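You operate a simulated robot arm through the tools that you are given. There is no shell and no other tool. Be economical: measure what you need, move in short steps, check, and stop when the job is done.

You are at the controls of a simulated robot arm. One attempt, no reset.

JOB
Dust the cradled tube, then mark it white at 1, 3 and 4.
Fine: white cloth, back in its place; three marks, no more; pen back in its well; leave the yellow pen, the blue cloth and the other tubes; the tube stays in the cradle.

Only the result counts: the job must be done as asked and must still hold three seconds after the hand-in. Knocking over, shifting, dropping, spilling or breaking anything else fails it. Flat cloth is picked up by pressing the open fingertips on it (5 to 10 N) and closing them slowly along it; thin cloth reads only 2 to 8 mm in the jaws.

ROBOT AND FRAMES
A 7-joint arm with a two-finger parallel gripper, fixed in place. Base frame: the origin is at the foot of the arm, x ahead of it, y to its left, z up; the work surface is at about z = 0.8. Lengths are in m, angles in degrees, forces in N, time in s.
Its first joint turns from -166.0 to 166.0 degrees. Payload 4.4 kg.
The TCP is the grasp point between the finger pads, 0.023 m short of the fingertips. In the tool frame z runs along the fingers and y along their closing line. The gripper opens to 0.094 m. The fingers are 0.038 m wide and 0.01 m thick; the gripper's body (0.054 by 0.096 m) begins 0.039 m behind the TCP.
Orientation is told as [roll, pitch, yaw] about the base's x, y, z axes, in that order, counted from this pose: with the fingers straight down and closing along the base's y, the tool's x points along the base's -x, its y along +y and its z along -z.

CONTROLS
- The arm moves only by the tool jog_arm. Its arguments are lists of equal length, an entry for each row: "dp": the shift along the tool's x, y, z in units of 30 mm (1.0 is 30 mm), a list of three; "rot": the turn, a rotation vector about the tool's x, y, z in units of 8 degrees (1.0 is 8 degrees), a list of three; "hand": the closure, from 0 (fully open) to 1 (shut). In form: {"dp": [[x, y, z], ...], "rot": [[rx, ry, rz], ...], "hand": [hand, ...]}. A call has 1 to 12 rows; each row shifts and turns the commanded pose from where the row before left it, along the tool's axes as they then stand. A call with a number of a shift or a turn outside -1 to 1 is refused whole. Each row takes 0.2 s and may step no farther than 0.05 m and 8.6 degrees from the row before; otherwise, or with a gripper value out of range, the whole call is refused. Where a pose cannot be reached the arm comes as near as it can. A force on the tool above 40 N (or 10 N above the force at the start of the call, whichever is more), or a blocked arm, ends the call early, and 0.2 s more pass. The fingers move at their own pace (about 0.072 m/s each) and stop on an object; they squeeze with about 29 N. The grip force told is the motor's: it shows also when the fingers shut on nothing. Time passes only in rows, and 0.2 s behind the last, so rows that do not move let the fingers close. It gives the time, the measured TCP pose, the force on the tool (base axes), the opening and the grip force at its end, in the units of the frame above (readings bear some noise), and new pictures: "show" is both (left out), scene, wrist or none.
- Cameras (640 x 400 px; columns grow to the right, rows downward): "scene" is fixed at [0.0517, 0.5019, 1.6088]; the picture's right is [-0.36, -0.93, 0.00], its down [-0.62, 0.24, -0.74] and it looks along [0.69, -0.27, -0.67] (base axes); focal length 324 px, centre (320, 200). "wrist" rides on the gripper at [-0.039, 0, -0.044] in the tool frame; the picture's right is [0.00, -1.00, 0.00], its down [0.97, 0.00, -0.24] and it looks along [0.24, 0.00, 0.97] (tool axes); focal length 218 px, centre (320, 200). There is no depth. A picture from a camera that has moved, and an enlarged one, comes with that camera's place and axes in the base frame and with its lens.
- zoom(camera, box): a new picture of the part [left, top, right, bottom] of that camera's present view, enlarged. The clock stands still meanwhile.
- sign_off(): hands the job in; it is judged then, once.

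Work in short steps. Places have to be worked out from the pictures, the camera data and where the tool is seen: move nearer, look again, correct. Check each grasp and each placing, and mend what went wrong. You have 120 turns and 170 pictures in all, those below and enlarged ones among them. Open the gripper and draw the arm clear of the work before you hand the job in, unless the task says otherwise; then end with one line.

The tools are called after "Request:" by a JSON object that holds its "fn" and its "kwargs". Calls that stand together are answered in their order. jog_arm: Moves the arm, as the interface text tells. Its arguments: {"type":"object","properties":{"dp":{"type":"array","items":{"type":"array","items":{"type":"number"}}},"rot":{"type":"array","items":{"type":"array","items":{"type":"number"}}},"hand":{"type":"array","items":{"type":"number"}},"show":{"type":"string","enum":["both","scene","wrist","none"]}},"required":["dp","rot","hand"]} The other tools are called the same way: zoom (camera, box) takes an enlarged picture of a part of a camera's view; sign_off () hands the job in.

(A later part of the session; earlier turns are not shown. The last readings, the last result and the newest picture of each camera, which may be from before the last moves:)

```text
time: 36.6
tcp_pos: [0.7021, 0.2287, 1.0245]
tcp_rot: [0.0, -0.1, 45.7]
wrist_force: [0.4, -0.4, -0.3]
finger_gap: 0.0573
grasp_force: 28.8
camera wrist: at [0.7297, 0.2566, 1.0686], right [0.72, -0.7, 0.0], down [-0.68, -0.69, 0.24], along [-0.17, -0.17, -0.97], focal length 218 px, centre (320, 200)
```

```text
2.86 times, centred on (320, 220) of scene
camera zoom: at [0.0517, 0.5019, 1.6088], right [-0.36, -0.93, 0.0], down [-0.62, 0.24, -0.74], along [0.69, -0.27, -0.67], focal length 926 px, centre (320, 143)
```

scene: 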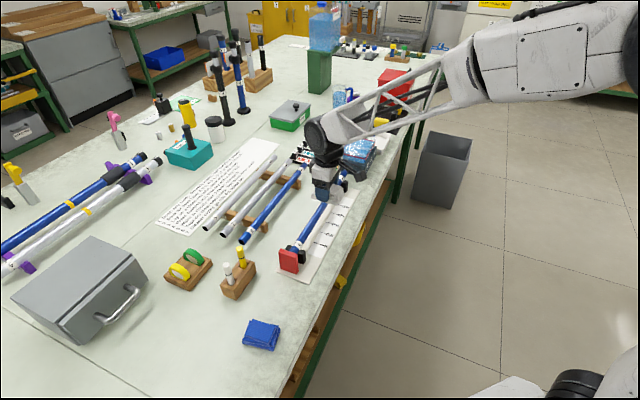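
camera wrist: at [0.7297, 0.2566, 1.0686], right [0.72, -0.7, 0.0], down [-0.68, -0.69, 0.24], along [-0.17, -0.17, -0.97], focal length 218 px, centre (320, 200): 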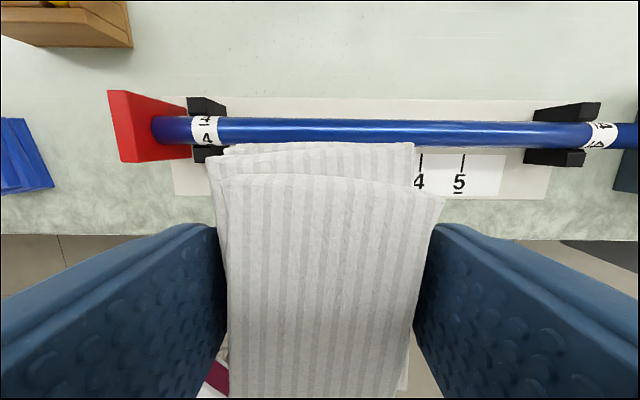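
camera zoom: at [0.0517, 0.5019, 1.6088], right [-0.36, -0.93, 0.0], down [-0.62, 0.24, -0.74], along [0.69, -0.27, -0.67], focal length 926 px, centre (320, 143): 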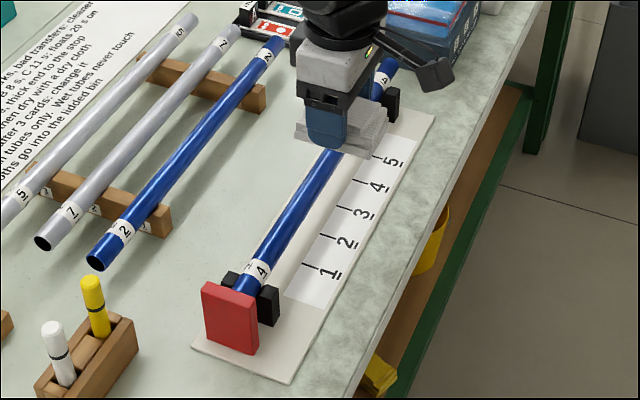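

Request:
{"fn": "zoom", "kwargs": {"camera": "wrist", "box": [180, 80, 460, 160]}}

Request:
{"fn": "zoom", "kwargs": {"camera": "wrist", "box": [380, 80, 640, 200]}}

```text
2.29 times, centred on (320, 120) of wrist
camera zoom: at [0.7297, 0.2566, 1.0686], right [0.72, -0.7, 0.0], down [-0.68, -0.69, 0.24], along [-0.17, -0.17, -0.97], focal length 499 px, centre (320, 383)
```

zoom: 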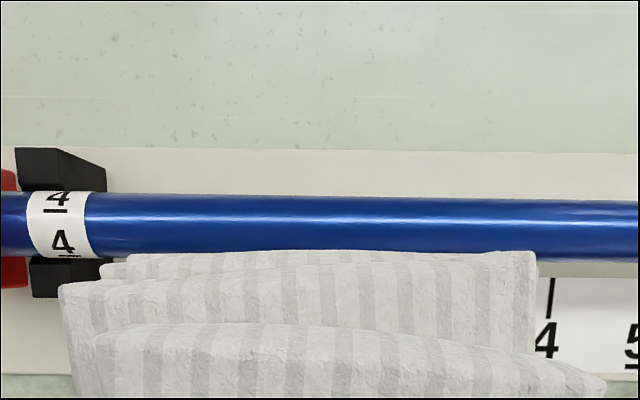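

```text
2.46 times, centred on (510, 140) of wrist
camera zoom: at [0.7297, 0.2566, 1.0686], right [0.72, -0.7, 0.0], down [-0.68, -0.69, 0.24], along [-0.17, -0.17, -0.97], focal length 537 px, centre (-148, 348)
```

zoom: 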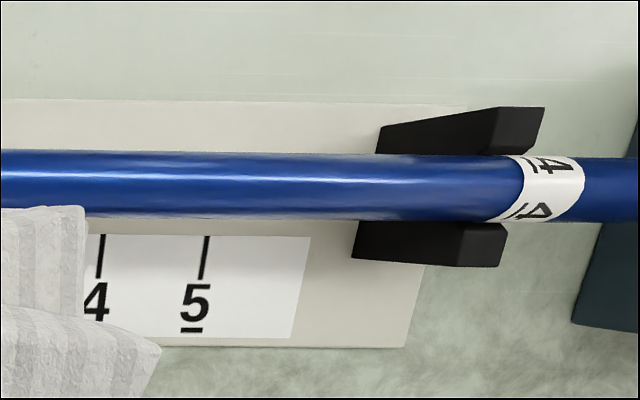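

The tube is nearly all clean. I need a closer look at the part near the far clip for remaining dust, so I'm moving the arm over there.

Request:
{"fn": "jog_arm", "kwargs": {"dp": [[0, -0.95, 0], [0, -0.95, 0], [0, -0.95, 0], [0, -0.95, 0]], "rot": [[0, 0, 0], [0, 0, 0], [0, 0, 0], [0, 0, 0]], "hand": [0.65, 0.65, 0.65, 0.65], "show": "wrist"}}

Request:
{"fn": "zoom", "kwargs": {"camera": "wrist", "box": [230, 80, 430, 160]}}

Request:
{"fn": "zoom", "kwargs": {"camera": "wrist", "box": [30, 80, 230, 200]}}

```text
time: 37.6
tcp_pos: [0.7838, 0.1495, 1.0264]
tcp_rot: [0.0, -0.2, 45.7]
wrist_force: [-0.8, -0.7, -0.1]
finger_gap: 0.057
grasp_force: 29.1
camera wrist: at [0.8109, 0.1779, 1.0707], right [0.72, -0.7, 0.0], down [-0.68, -0.69, 0.24], along [-0.17, -0.17, -0.97], focal length 218 px, centre (320, 200)
```

wrist: 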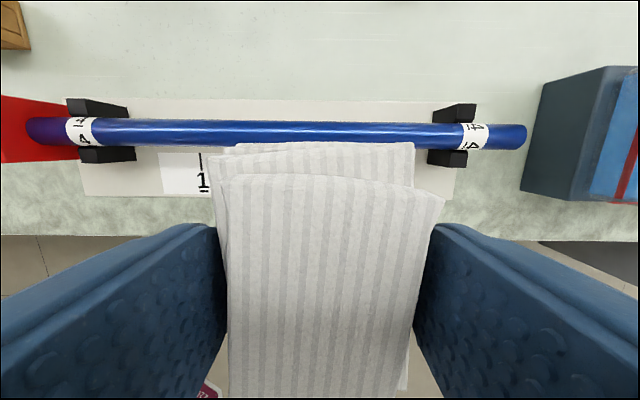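

```text
3.20 times, centred on (330, 120) of wrist
camera zoom: at [0.8109, 0.1779, 1.0707], right [0.72, -0.7, 0.0], down [-0.68, -0.69, 0.24], along [-0.17, -0.17, -0.97], focal length 698 px, centre (288, 456)
```

zoom: 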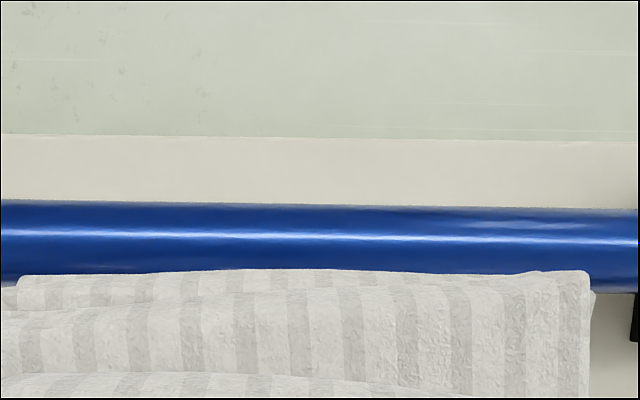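

```text
3.20 times, centred on (130, 140) of wrist
camera zoom: at [0.8109, 0.1779, 1.0707], right [0.72, -0.7, 0.0], down [-0.68, -0.69, 0.24], along [-0.17, -0.17, -0.97], focal length 698 px, centre (928, 392)
```

zoom: 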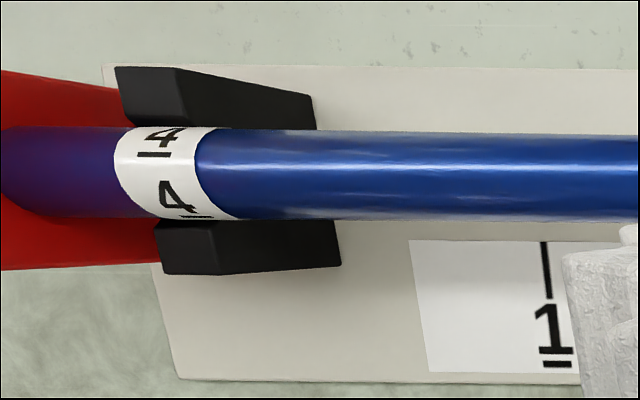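

Those are only reflections; the tube is clean. I'm carrying the cloth back to its place at (0.524, 0.411).

Request:
{"fn": "jog_arm", "kwargs": {"dp": [[0, 1, 0], [0, 1, 0], [0, 1, 0], [0, 1, 0], [0, 1, 0], [0, 1, 0], [0, 1, 0], [0, 1, 0], [0, 1, 0], [0, 1, 0], [0, 1, 0], [-0.1, 1, 0]], "rot": [[0, 0, 0], [0, 0, 0], [0, 0, 0], [0, 0, 0], [0, 0, 0], [0, 0, 0], [0, 0, 0], [0, 0, 0], [0, 0, 0], [0, 0, 0], [0, 0, 0], [0, 0, 0]], "hand": [0.65, 0.65, 0.65, 0.65, 0.65, 0.65, 0.65, 0.65, 0.65, 0.65, 0.65, 0.65], "show": "none"}}

Request:
{"fn": "jog_arm", "kwargs": {"dp": [[-0.1, 0.29, 0], [0, 0, 0], [0, 0, 0.8], [0, 0, 0.8], [0, 0, 0.8]], "rot": [[0, 0, 0.53], [0, 0, 0.53], [0, 0, 0], [0, 0, 0], [0, 0, 0]], "hand": [0.65, 0.65, 0.65, 0.65, 0.65]}}

```text
time: 40.2
tcp_pos: [0.5301, 0.4036, 1.026]
tcp_rot: [0.0, -0.2, 45.6]
wrist_force: [-0.2, -0.1, -0.8]
finger_gap: 0.0568
grasp_force: 29.4
```

```text
time: 41.4
tcp_pos: [0.5248, 0.4085, 0.9532]
tcp_rot: [0.0, -0.2, 37.3]
wrist_force: [0.3, 0.2, -0.1]
finger_gap: 0.0568
grasp_force: 29.2
camera wrist: at [0.5561, 0.4342, 0.9971], right [0.6, -0.8, 0.0], down [-0.77, -0.59, 0.24], along [-0.19, -0.14, -0.97], focal length 218 px, centre (320, 200)
```

scene: 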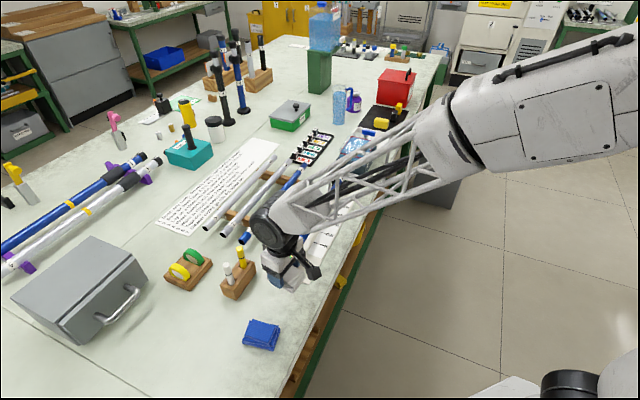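
wrist: 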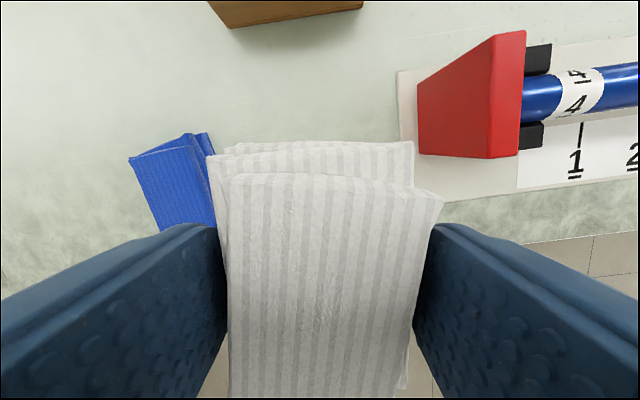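

Positioned at (0.525, 0.4085), yaw 37.3. Lowering the cloth to near the surface.

Request:
{"fn": "jog_arm", "kwargs": {"dp": [[0, 0.05, 0.9], [0, 0, 0.9], [0, 0, 0.9], [0, 0, 0.7], [0, 0, 0.3], [0, 0, 0.1]], "rot": [[0, 0, 0], [0, 0, 0], [0, 0, 0], [0, 0, 0], [0, 0, 0], [0, 0, 0]], "hand": [0.65, 0.65, 0.65, 0.65, 0.65, 0.65], "show": "none"}}

Request:
{"fn": "jog_arm", "kwargs": {"dp": [[0, 0, 0.05], [0, 0, 0.04], [0, 0, 0]], "rot": [[0, 0, 0], [0, 0, 0], [0, 0, 0]], "hand": [0.65, 0.65, 0.65], "show": "none"}}

```text
time: 42.8
tcp_pos: [0.5258, 0.4113, 0.8385]
tcp_rot: [0.1, -0.2, 37.3]
wrist_force: [-0.6, 0.3, -0.4]
finger_gap: 0.0572
grasp_force: 28.9
```

```text
time: 43.6
tcp_pos: [0.5254, 0.4123, 0.8379]
tcp_rot: [0.0, -0.2, 37.2]
wrist_force: [0.4, 0.2, 0.0]
finger_gap: 0.057
grasp_force: 28.4
```

Request:
{"fn": "jog_arm", "kwargs": {"dp": [[0, 0, 0.05], [0, 0, 0.05], [0, 0, 0]], "rot": [[0, 0, 0], [0, 0, 0], [0, 0, 0]], "hand": [0.65, 0.65, 0.65], "show": "none"}}

```text
time: 44.4
tcp_pos: [0.5238, 0.4134, 0.8338]
tcp_rot: [-0.1, -0.1, 37.2]
wrist_force: [-0.1, -0.1, -0.4]
finger_gap: 0.0568
grasp_force: 28.9
```

Request:
{"fn": "jog_arm", "kwargs": {"dp": [[0, 0, 0.04], [0, 0, 0.03], [0, 0, 0]], "rot": [[0, 0, 0], [0, 0, 0], [0, 0, 0]], "hand": [0.65, 0.65, 0.65], "show": "none"}}

```text
time: 45.2
tcp_pos: [0.5264, 0.413, 0.8332]
tcp_rot: [0.0, -0.3, 37.2]
wrist_force: [-8.2, -4.3, 37.8]
finger_gap: 0.0568
grasp_force: 29.0
```

Touched down (38 N). I'll ease up and open gently to 76 mm.

Request:
{"fn": "jog_arm", "kwargs": {"dp": [[0, 0, -0.08], [0, 0, 0], [0, 0, 0], [0, 0, 0], [0, 0, -0.2], [0, 0, -0.7], [0, 0, -0.9], [0, 0, -0.9]], "rot": [[0, 0, 0], [0, 0, 0], [0, 0, 0], [0, 0, 0], [0, 0, 0], [0, 0, 0], [0, 0, 0], [0, 0, 0]], "hand": [0.65, 0.3, 0.18, 0.18, 0.18, 0.18, 0.18, 0.18]}}

```text
time: 47.0
tcp_pos: [0.5246, 0.4128, 0.9167]
tcp_rot: [-0.1, -0.1, 37.3]
wrist_force: [0.6, -0.8, -1.0]
finger_gap: 0.077
grasp_force: 0.0
camera wrist: at [0.5563, 0.436, 0.9605], right [0.6, -0.8, 0.0], down [-0.77, -0.59, 0.24], along [-0.19, -0.14, -0.97], focal length 218 px, centre (320, 200)
```

scene: 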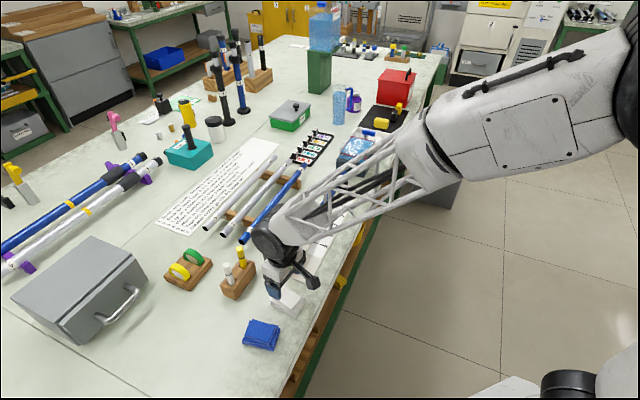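
wrist: 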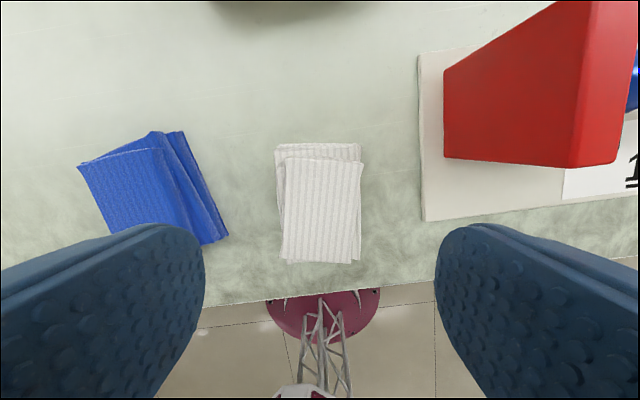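

The cloth is back within about 3 mm of its place and released. Next the white pen, which I estimate at (0.614, 0.54) with its top at about 0.93. I'll rise and go above it with yaw 45 (closing along the block) and look.

Request:
{"fn": "jog_arm", "kwargs": {"dp": [[0, 0, -1], [0, 0, -1], [0, 0, -1], [0, 0, -1], [-0.99, 0.31, 0], [-0.99, 0.31, 0], [-0.99, 0.31, 0], [-0.99, 0.31, 0], [-0.99, 0.31, 0], [0, 0, 0]], "rot": [[0, 0, 0], [0, 0, 0], [0, 0, 0], [0, 0, 0], [0, 0, 0], [0, 0, 0], [0, 0, 0], [0, 0, 0], [0, 0, 0], [0, 0, -1]], "hand": [0.18, 0.2, 0.3, 0.45, 0.45, 0.45, 0.45, 0.45, 0.45, 0.45]}}

Request:
{"fn": "zoom", "kwargs": {"camera": "wrist", "box": [220, 100, 420, 300]}}

Request:
{"fn": "zoom", "kwargs": {"camera": "scene", "box": [210, 220, 280, 310]}}

```text
time: 49.2
tcp_pos: [0.6167, 0.5385, 1.0343]
tcp_rot: [-0.1, -0.2, 45.2]
wrist_force: [0.2, -0.3, -0.9]
finger_gap: 0.0516
grasp_force: 0.0
camera wrist: at [0.6434, 0.5666, 1.0785], right [0.71, -0.7, 0.0], down [-0.68, -0.69, 0.24], along [-0.17, -0.17, -0.97], focal length 218 px, centre (320, 200)
```

scene: 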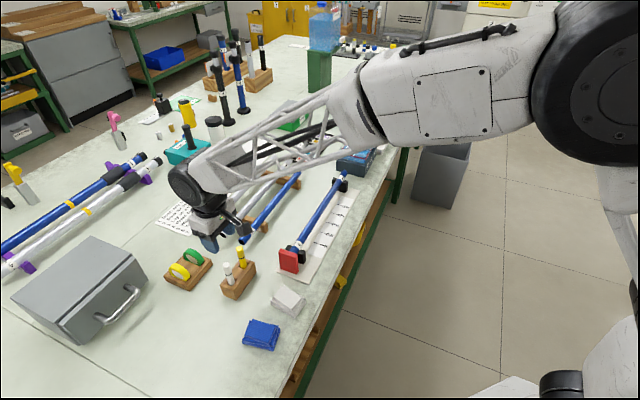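
wrist: 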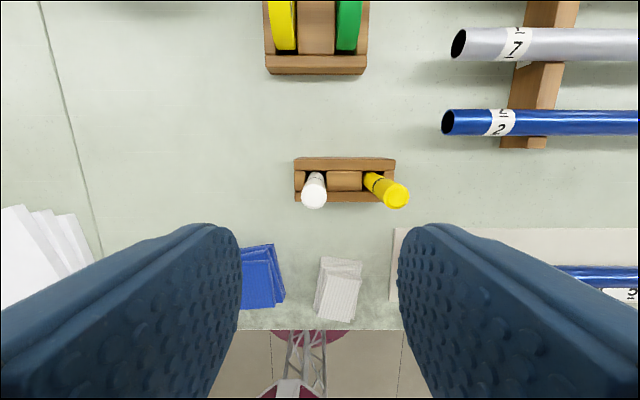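

```text
2.00 times, centred on (320, 200) of wrist
camera zoom: at [0.6434, 0.5666, 1.0785], right [0.71, -0.7, 0.0], down [-0.68, -0.69, 0.24], along [-0.17, -0.17, -0.97], focal length 436 px, centre (320, 200)
```

zoom: 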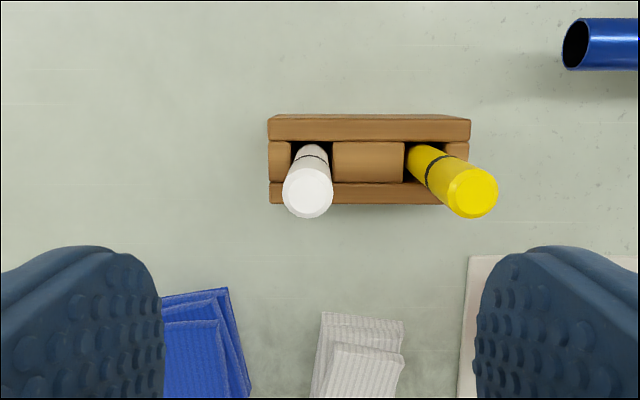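

```text
4.44 times, centred on (245, 265) of scene
camera zoom: at [0.0517, 0.5019, 1.6088], right [-0.36, -0.93, 0.0], down [-0.62, 0.24, -0.74], along [0.69, -0.27, -0.67], focal length 1440 px, centre (653, -89)
```

zoom: 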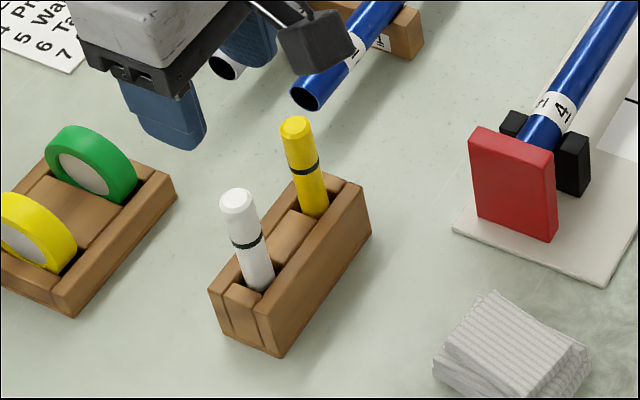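

Triangulating gives the white pen top at about (0.616, 0.546, 0.917). I'll shift by (-5, +5.5) mm in tool x, y and descend partway to recheck.

Request:
{"fn": "jog_arm", "kwargs": {"dp": [[-0.17, 0.18, 0.4], [0, 0, 0.8], [0, 0, 0.7], [0, 0, 0]], "rot": [[0, 0, 0], [0, 0, 0], [0, 0, 0], [0, 0, 0]], "hand": [0.45, 0.45, 0.45, 0.45], "show": "wrist"}}

Request:
{"fn": "zoom", "kwargs": {"camera": "scene", "box": [200, 220, 280, 310]}}

```text
time: 50.2
tcp_pos: [0.6145, 0.5472, 0.9783]
tcp_rot: [0.0, -0.2, 45.1]
wrist_force: [0.8, -1.1, 0.2]
finger_gap: 0.0516
grasp_force: 0.0
camera wrist: at [0.6422, 0.5747, 1.0227], right [0.71, -0.7, 0.0], down [-0.68, -0.69, 0.24], along [-0.17, -0.17, -0.97], focal length 218 px, centre (320, 200)
```

wrist: 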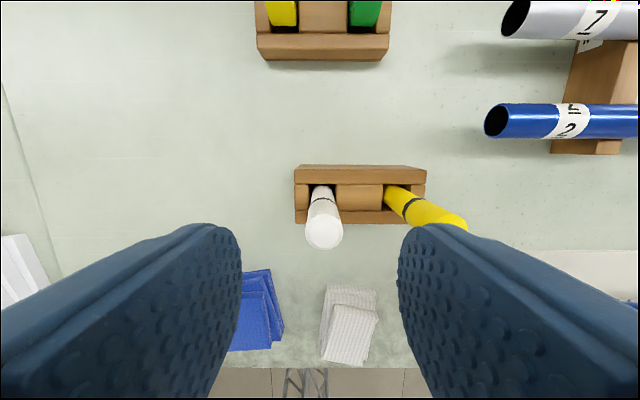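

```text
4.44 times, centred on (240, 265) of scene
camera zoom: at [0.0517, 0.5019, 1.6088], right [-0.36, -0.93, 0.0], down [-0.62, 0.24, -0.74], along [0.69, -0.27, -0.67], focal length 1440 px, centre (676, -89)
```

zoom: 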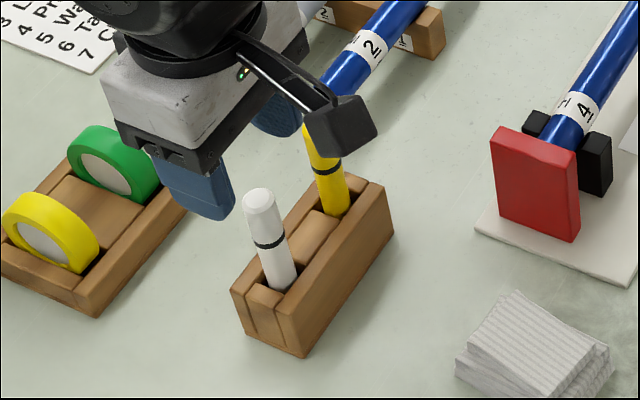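

The pen is centred laterally to within 2 mm and its top is nearer 0.93. I'll descend to TCP z ≈ 0.902 so the palm clears the cap.

Request:
{"fn": "jog_arm", "kwargs": {"dp": [[0, 0, 0.8], [0, 0, 0.8], [0, 0, 0.6], [0, 0, 0.3]], "rot": [[0, 0, 0], [0, 0, 0], [0, 0, 0], [0, 0, 0]], "hand": [0.45, 0.45, 0.45, 0.45], "show": "wrist"}}

Request:
{"fn": "zoom", "kwargs": {"camera": "scene", "box": [200, 220, 280, 310]}}

```text
time: 51.2
tcp_pos: [0.6138, 0.5457, 0.9024]
tcp_rot: [0.1, -0.3, 45.2]
wrist_force: [0.0, -0.1, 0.1]
finger_gap: 0.0518
grasp_force: 0.0
camera wrist: at [0.6419, 0.5744, 0.9467], right [0.71, -0.71, 0.0], down [-0.69, -0.69, 0.24], along [-0.17, -0.17, -0.97], focal length 218 px, centre (320, 200)
```

wrist: 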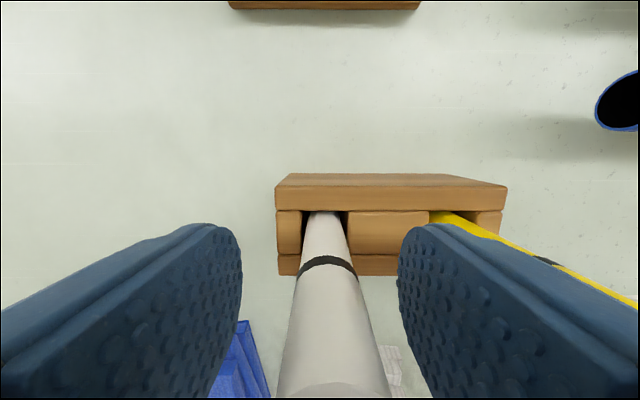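

```text
4.44 times, centred on (240, 265) of scene
camera zoom: at [0.0517, 0.5019, 1.6088], right [-0.36, -0.93, 0.0], down [-0.62, 0.24, -0.74], along [0.69, -0.27, -0.67], focal length 1440 px, centre (676, -89)
```

zoom: 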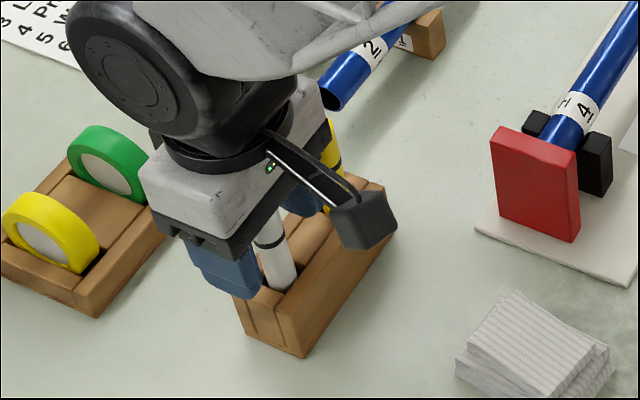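

The pen is between the fingers, offset about 2 mm toward -tool y. I'll correct that and close gently.

Request:
{"fn": "jog_arm", "kwargs": {"dp": [[0, -0.07, 0], [0, 0, 0], [0, 0, 0], [0, 0, 0], [0, 0, 0], [0, 0, 0]], "rot": [[0, 0, 0], [0, 0, 0], [0, 0, 0], [0, 0, 0], [0, 0, 0], [0, 0, 0]], "hand": [0.55, 0.65, 0.72, 0.78, 0.85, 0.95], "show": "wrist"}}

```text
time: 52.6
tcp_pos: [0.6157, 0.5457, 0.9028]
tcp_rot: [0.0, 0.0, 45.2]
wrist_force: [-0.2, -0.1, 0.5]
finger_gap: 0.0166
grasp_force: 28.5
camera wrist: at [0.6437, 0.5732, 0.9468], right [0.71, -0.7, 0.0], down [-0.69, -0.69, 0.24], along [-0.17, -0.17, -0.97], focal length 218 px, centre (320, 200)
```

wrist: 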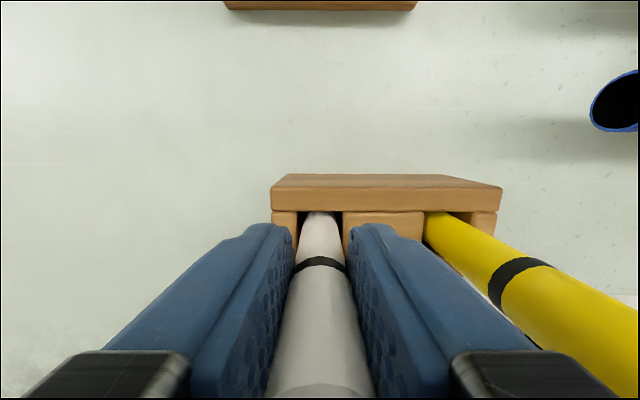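

Gripped at 16.6 mm and 28.5 N. Lifting straight up and looking at the pen's lower end.

Request:
{"fn": "jog_arm", "kwargs": {"dp": [[0, 0, -0.3], [0, 0, -0.6], [0, 0, -0.9], [0, 0, -0.9], [0, 0, -0.9], [0, 0, -0.9], [0, 0, 0]], "rot": [[0, 0, 0], [0, 0, 0], [0, 0, 0], [0, 0, 0], [0, 0, 0], [0, 0, 0], [0, 0, 0]], "hand": [0.95, 0.95, 0.95, 0.95, 0.95, 0.95, 0.95]}}

Request:
{"fn": "zoom", "kwargs": {"camera": "scene", "box": [190, 190, 290, 310]}}

Request:
{"fn": "zoom", "kwargs": {"camera": "wrist", "box": [240, 150, 400, 290]}}

```text
time: 54.2
tcp_pos: [0.618, 0.5444, 1.0394]
tcp_rot: [0.0, -0.2, 45.1]
wrist_force: [-0.5, 0.4, 0.1]
finger_gap: 0.0165
grasp_force: 28.9
camera wrist: at [0.6449, 0.5715, 1.0832], right [0.71, -0.71, 0.0], down [-0.68, -0.69, 0.24], along [-0.17, -0.17, -0.97], focal length 218 px, centre (320, 200)
```

scene: 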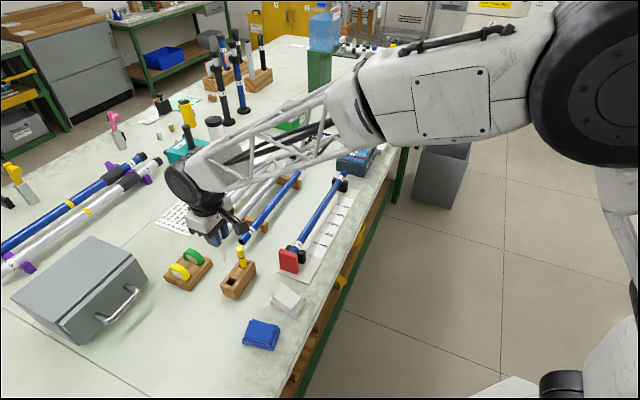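
wrist: 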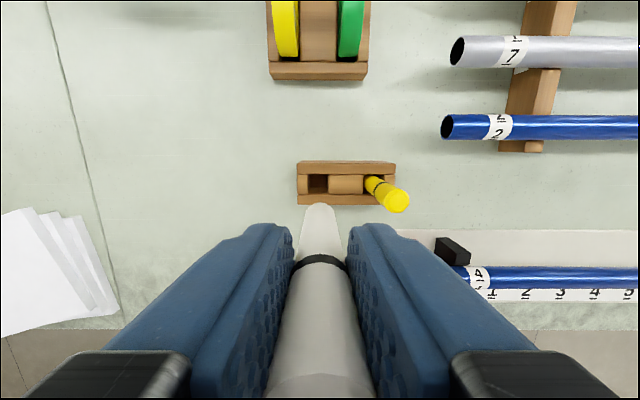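

```text
3.33 times, centred on (240, 250) of scene
camera zoom: at [0.0517, 0.5019, 1.6088], right [-0.36, -0.93, 0.0], down [-0.62, 0.24, -0.74], along [0.69, -0.27, -0.67], focal length 1080 px, centre (587, 33)
```

zoom: 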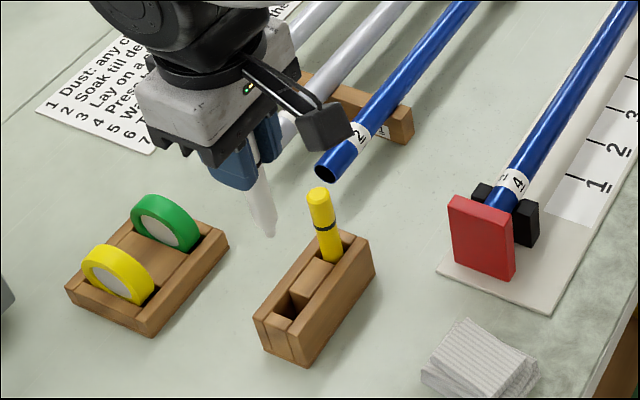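

```text
2.86 times, centred on (320, 220) of wrist
camera zoom: at [0.6449, 0.5715, 1.0832], right [0.71, -0.71, 0.0], down [-0.68, -0.69, 0.24], along [-0.17, -0.17, -0.97], focal length 624 px, centre (320, 143)
```

zoom: 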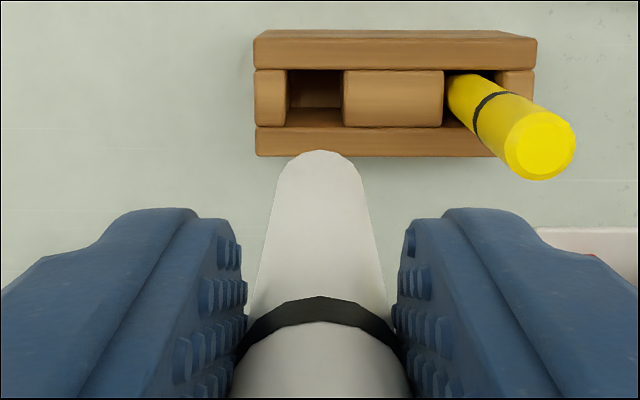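

The white pen is out, nib down, with the tip about 0.09–0.10 m below the TCP. From three views the ticks sit at s ≈ 0.069, 0.119, 0.169, 0.219 and 0.269 m from the near label, so P1=(0.718, 0.289), P3=(0.790, 0.219), P4=(0.826, 0.184). I'll raise the pen and move above P1.

Request:
{"fn": "jog_arm", "kwargs": {"dp": [[0, 0, -0.9], [0, 0, -0.9], [0.408, -0.931, 0], [0.408, -0.931, 0], [0.408, -0.931, 0], [0.408, -0.931, 0], [0.408, -0.931, 0], [0.408, -0.931, 0], [0.408, -0.931, 0], [0.408, -0.931, 0], [0.408, -0.931, 0], [0, 0, 0]], "rot": [[0, 0, 0], [0, 0, 0], [0, 0, 0], [0, 0, 0], [0, 0, 0], [0, 0, 0], [0, 0, 0], [0, 0, 0], [0, 0, 0], [0, 0, 0], [0, 0, 0], [0, 0, -0.06]], "hand": [0.95, 0.95, 0.95, 0.95, 0.95, 0.95, 0.95, 0.95, 0.95, 0.95, 0.95, 0.95]}}

Request:
{"fn": "zoom", "kwargs": {"camera": "wrist", "box": [220, 140, 420, 260]}}

Request:
{"fn": "zoom", "kwargs": {"camera": "wrist", "box": [340, 150, 600, 250]}}

```text
time: 56.8
tcp_pos: [0.7183, 0.2881, 1.0938]
tcp_rot: [-0.1, -0.2, 45.6]
wrist_force: [0.4, -0.2, 0.1]
finger_gap: 0.0165
grasp_force: 29.0
camera wrist: at [0.7452, 0.3161, 1.1375], right [0.71, -0.7, 0.0], down [-0.68, -0.69, 0.24], along [-0.17, -0.17, -0.97], focal length 218 px, centre (320, 200)
```

scene: 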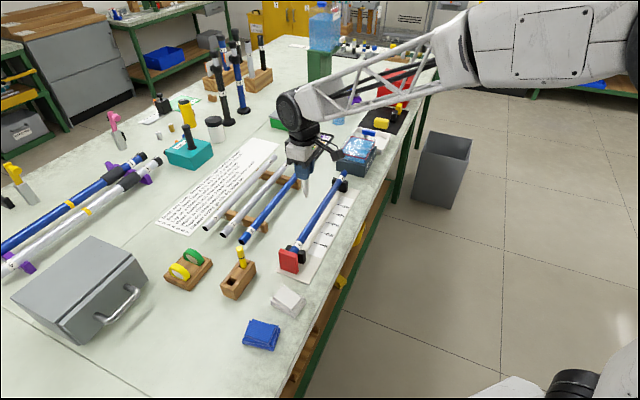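
wrist: 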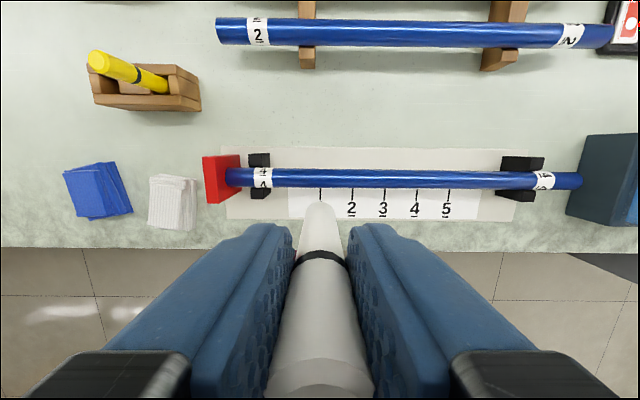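

```text
3.20 times, centred on (320, 200) of wrist
camera zoom: at [0.7452, 0.3161, 1.1375], right [0.71, -0.7, 0.0], down [-0.68, -0.69, 0.24], along [-0.17, -0.17, -0.97], focal length 698 px, centre (320, 200)
```

zoom: 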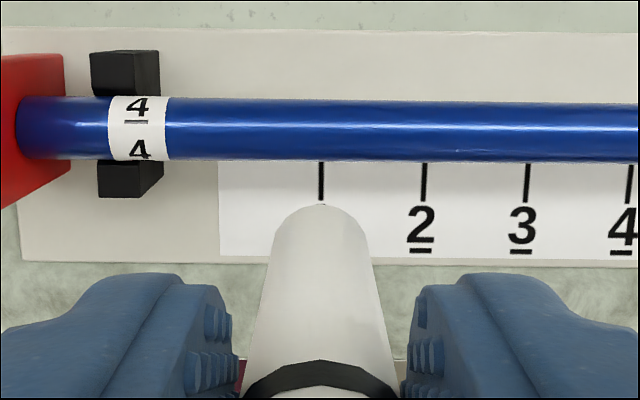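

```text
2.46 times, centred on (470, 200) of wrist
camera zoom: at [0.7452, 0.3161, 1.1375], right [0.71, -0.7, 0.0], down [-0.68, -0.69, 0.24], along [-0.17, -0.17, -0.97], focal length 537 px, centre (-49, 200)
```

zoom: 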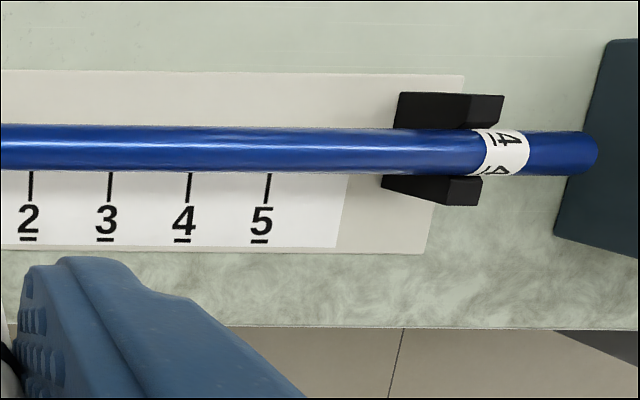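

The tip is exactly in line with tick 1 and over the tube crown to within 1 mm, with tick spacing at 50 mm. I'll descend to just above the expected contact.

Request:
{"fn": "jog_arm", "kwargs": {"dp": [[0, 0, 0.9], [0, 0, 0.9], [0, 0, 0.9], [0, 0, 0.8], [0, 0, 0.2], [0, 0, 0]], "rot": [[0, 0, 0], [0, 0, 0], [0, 0, 0], [0, 0, 0], [0, 0, 0], [0, 0, 0]], "hand": [0.95, 0.95, 0.95, 0.95, 0.95, 0.95], "show": "wrist"}}

Request:
{"fn": "zoom", "kwargs": {"camera": "scene", "box": [270, 180, 350, 270]}}

Request:
{"fn": "zoom", "kwargs": {"camera": "wrist", "box": [240, 150, 400, 270]}}

```text
time: 58.2
tcp_pos: [0.7152, 0.2898, 0.9809]
tcp_rot: [0.0, -0.1, 45.5]
wrist_force: [-0.3, 0.2, -0.5]
finger_gap: 0.0167
grasp_force: 29.1
camera wrist: at [0.7434, 0.3176, 1.0254], right [0.71, -0.7, 0.0], down [-0.68, -0.69, 0.24], along [-0.17, -0.17, -0.97], focal length 218 px, centre (320, 200)
```

wrist: 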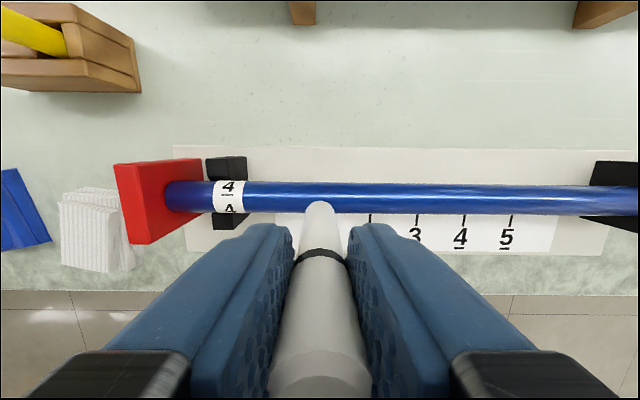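

```text
4.44 times, centred on (310, 225) of scene
camera zoom: at [0.0517, 0.5019, 1.6088], right [-0.36, -0.93, 0.0], down [-0.62, 0.24, -0.74], along [0.69, -0.27, -0.67], focal length 1440 px, centre (364, 89)
```

zoom: 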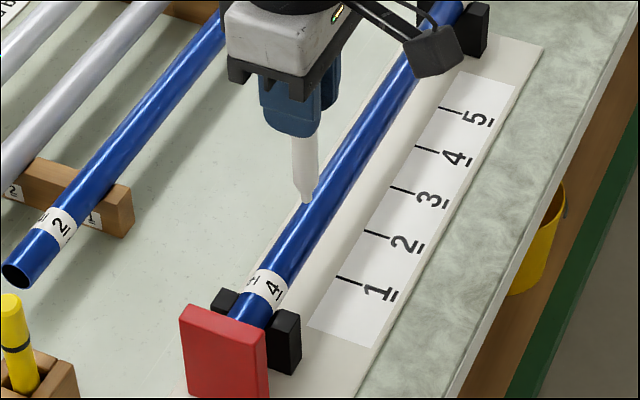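

```text
3.33 times, centred on (320, 210) of wrist
camera zoom: at [0.7434, 0.3176, 1.0254], right [0.71, -0.7, 0.0], down [-0.68, -0.69, 0.24], along [-0.17, -0.17, -0.97], focal length 728 px, centre (320, 167)
```

zoom: 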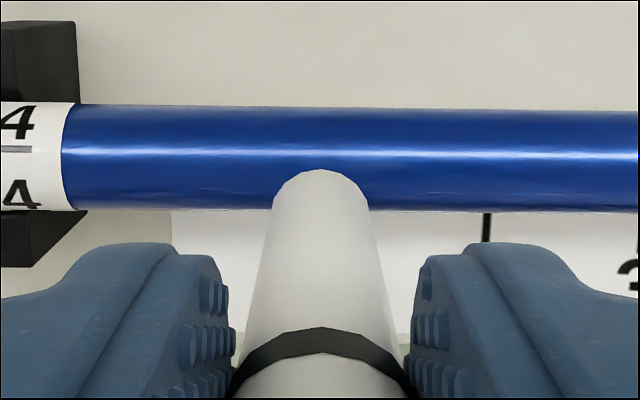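

The view suggests tick 1 is about 2 mm farther along -tool y, so I'll correct that and approach slowly.

Request:
{"fn": "jog_arm", "kwargs": {"dp": [[0, -0.07, 0.15], [0, 0, 0.1], [0, 0, 0.05], [0, 0, 0]], "rot": [[0, 0, 0], [0, 0, 0], [0, 0, 0], [0, 0, 0]], "hand": [0.95, 0.95, 0.95, 0.95], "show": "none"}}

Request:
{"fn": "jog_arm", "kwargs": {"dp": [[0, 0, 0.04], [0, 0, 0.04], [0, 0, 0]], "rot": [[0, 0, 0], [0, 0, 0], [0, 0, 0]], "hand": [0.95, 0.95, 0.95], "show": "none"}}

```text
time: 59.2
tcp_pos: [0.7192, 0.2888, 0.9708]
tcp_rot: [0.0, -0.1, 45.7]
wrist_force: [0.0, -0.3, -0.3]
finger_gap: 0.0168
grasp_force: 29.1
```

```text
time: 60.0
tcp_pos: [0.7173, 0.2882, 0.9695]
tcp_rot: [0.0, 0.0, 45.5]
wrist_force: [0.0, 0.3, -0.1]
finger_gap: 0.0166
grasp_force: 29.0
```

Request:
{"fn": "jog_arm", "kwargs": {"dp": [[0, 0, 0.04], [0, 0, 0.04], [0, 0, 0]], "rot": [[0, 0, 0], [0, 0, 0], [0, 0, 0]], "hand": [0.95, 0.95, 0.95], "show": "wrist"}}

Request:
{"fn": "zoom", "kwargs": {"camera": "scene", "box": [290, 190, 340, 240]}}

```text
time: 60.8
tcp_pos: [0.7177, 0.2911, 0.9687]
tcp_rot: [-0.1, -0.3, 45.5]
wrist_force: [1.0, -3.3, 22.3]
finger_gap: 0.017
grasp_force: 28.9
camera wrist: at [0.7461, 0.3179, 1.0128], right [0.71, -0.7, 0.0], down [-0.68, -0.69, 0.24], along [-0.16, -0.17, -0.97], focal length 218 px, centre (320, 200)
```

wrist: 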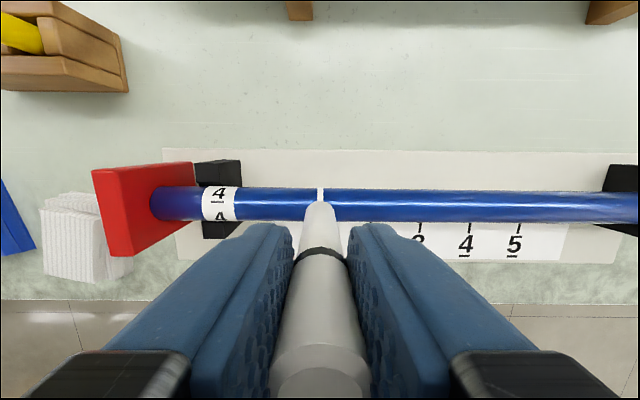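

```text
8.00 times, centred on (315, 215) of scene
camera zoom: at [0.0517, 0.5019, 1.6088], right [-0.36, -0.93, 0.0], down [-0.62, 0.24, -0.74], along [0.69, -0.27, -0.67], focal length 2593 px, centre (360, 80)
```

zoom: 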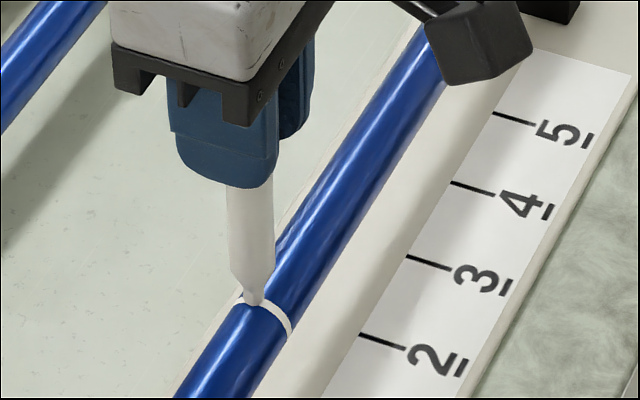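

A clean white ring appeared at tick 1, within 1–2 mm. Lifting straight up and moving 99 mm along to tick 3.

Request:
{"fn": "jog_arm", "kwargs": {"dp": [[0, 0, -0.5], [0, 0, -0.5], [0, -0.825, 0], [0, -0.825, 0], [0, -0.825, 0], [0, -0.825, 0], [0, 0, 0]], "rot": [[0, 0, 0], [0, 0, 0], [0, 0, 0], [0, 0, 0], [0, 0, 0], [0, 0, 0], [0, 0, 0]], "hand": [0.95, 0.95, 0.95, 0.95, 0.95, 0.95, 0.95], "show": "wrist"}}

Request:
{"fn": "zoom", "kwargs": {"camera": "wrist", "box": [140, 160, 480, 260]}}

```text
time: 62.4
tcp_pos: [0.7902, 0.2183, 0.9969]
tcp_rot: [0.0, -0.1, 45.6]
wrist_force: [-0.8, 0.1, -0.6]
finger_gap: 0.0165
grasp_force: 29.1
camera wrist: at [0.8175, 0.2459, 1.0417], right [0.71, -0.7, 0.0], down [-0.68, -0.69, 0.24], along [-0.17, -0.17, -0.97], focal length 218 px, centre (320, 200)
```

wrist: 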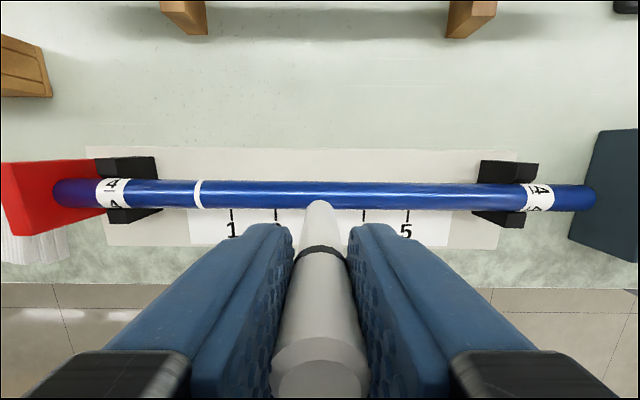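

```text
1.88 times, centred on (310, 210) of wrist
camera zoom: at [0.8175, 0.2459, 1.0417], right [0.71, -0.7, 0.0], down [-0.68, -0.69, 0.24], along [-0.17, -0.17, -0.97], focal length 411 px, centre (339, 181)
```

zoom: 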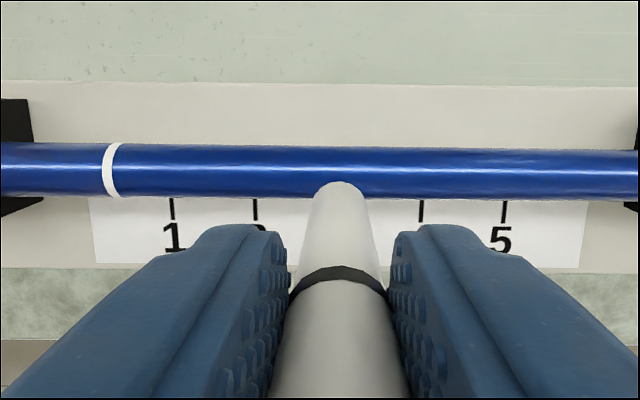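

TCP is exactly at tick 3 and the ring at 1 measures 100 mm away. Descending.

Request:
{"fn": "jog_arm", "kwargs": {"dp": [[0, 0, 0.6], [0, 0, 0.2], [0, 0, 0.1], [0, 0, 0]], "rot": [[0, 0, 0], [0, 0, 0], [0, 0, 0], [0, 0, 0]], "hand": [0.95, 0.95, 0.95, 0.95], "show": "none"}}

Request:
{"fn": "jog_arm", "kwargs": {"dp": [[0, 0, 0.04], [0, 0, 0]], "rot": [[0, 0, 0], [0, 0, 0]], "hand": [0.95, 0.95], "show": "wrist"}}

```text
time: 63.4
tcp_pos: [0.7901, 0.2195, 0.9703]
tcp_rot: [-0.1, -0.1, 45.5]
wrist_force: [1.7, -1.7, 7.3]
finger_gap: 0.0166
grasp_force: 28.4
```

```text
time: 64.0
tcp_pos: [0.791, 0.2205, 0.9691]
tcp_rot: [-0.3, -0.2, 45.6]
wrist_force: [1.1, -2.3, 18.5]
finger_gap: 0.0164
grasp_force: 29.1
camera wrist: at [0.8176, 0.2478, 1.0138], right [0.72, -0.7, 0.0], down [-0.68, -0.69, 0.24], along [-0.16, -0.17, -0.97], focal length 218 px, centre (320, 200)
```

wrist: 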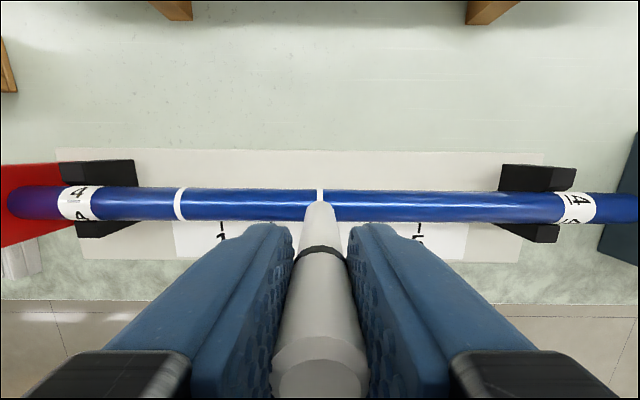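

Ring 3 is made. Lifting and moving 50 mm to tick 4.

Request:
{"fn": "jog_arm", "kwargs": {"dp": [[0, 0, -0.5], [0, 0, -0.44], [0, -0.833, 0], [0, -0.833, 0], [0, 0, 0]], "rot": [[0, 0, 0], [0, 0, 0], [0, 0, 0], [0, 0, 0], [0, 0, 0]], "hand": [0.95, 0.95, 0.95, 0.95, 0.95], "show": "wrist"}}

Request:
{"fn": "zoom", "kwargs": {"camera": "wrist", "box": [100, 160, 440, 260]}}

```text
time: 65.2
tcp_pos: [0.8237, 0.1831, 0.9976]
tcp_rot: [-0.1, -0.1, 45.7]
wrist_force: [0.4, -0.1, -0.5]
finger_gap: 0.0162
grasp_force: 28.8
camera wrist: at [0.8522, 0.2112, 1.0413], right [0.72, -0.7, 0.0], down [-0.68, -0.69, 0.24], along [-0.17, -0.17, -0.97], focal length 218 px, centre (320, 200)
```

wrist: 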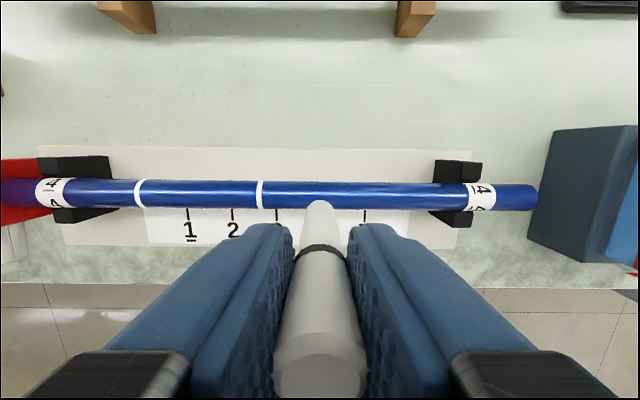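

```text
1.88 times, centred on (270, 210) of wrist
camera zoom: at [0.8522, 0.2112, 1.0413], right [0.72, -0.7, 0.0], down [-0.68, -0.69, 0.24], along [-0.17, -0.17, -0.97], focal length 411 px, centre (414, 181)
```

zoom: 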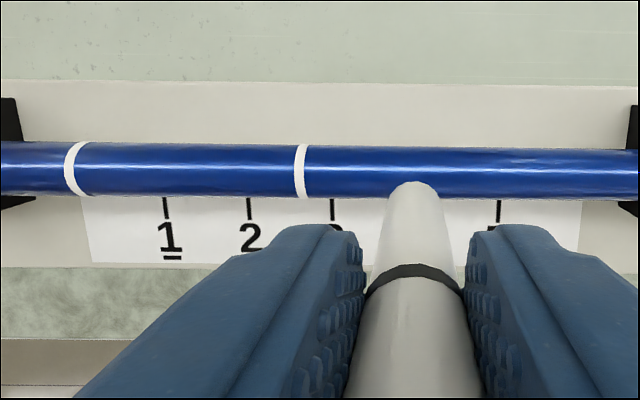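

The ticks confirm we're within 1 mm of tick 4. Descending for the third mark.

Request:
{"fn": "jog_arm", "kwargs": {"dp": [[0, 0, 0.6], [0, 0, 0.2], [0, 0, 0.1], [0, 0, 0]], "rot": [[0, 0, 0], [0, 0, 0], [0, 0, 0], [0, 0, 0]], "hand": [0.95, 0.95, 0.95, 0.95], "show": "none"}}

Request:
{"fn": "jog_arm", "kwargs": {"dp": [[0, 0, 0.03], [0, 0, 0]], "rot": [[0, 0, 0], [0, 0, 0]], "hand": [0.95, 0.95], "show": "wrist"}}

```text
time: 66.2
tcp_pos: [0.8245, 0.1853, 0.9706]
tcp_rot: [-0.1, -0.2, 45.6]
wrist_force: [1.5, -2.5, 15.4]
finger_gap: 0.0165
grasp_force: 29.2
```

```text
time: 66.8
tcp_pos: [0.8245, 0.1852, 0.9694]
tcp_rot: [0.0, -0.2, 45.6]
wrist_force: [1.2, 1.4, 23.6]
finger_gap: 0.0168
grasp_force: 29.3
camera wrist: at [0.8521, 0.2132, 1.0133], right [0.72, -0.7, 0.0], down [-0.68, -0.69, 0.24], along [-0.16, -0.17, -0.97], focal length 218 px, centre (320, 200)
```

wrist: 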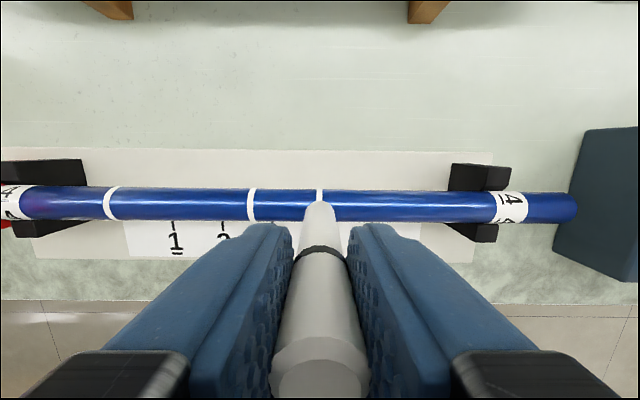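

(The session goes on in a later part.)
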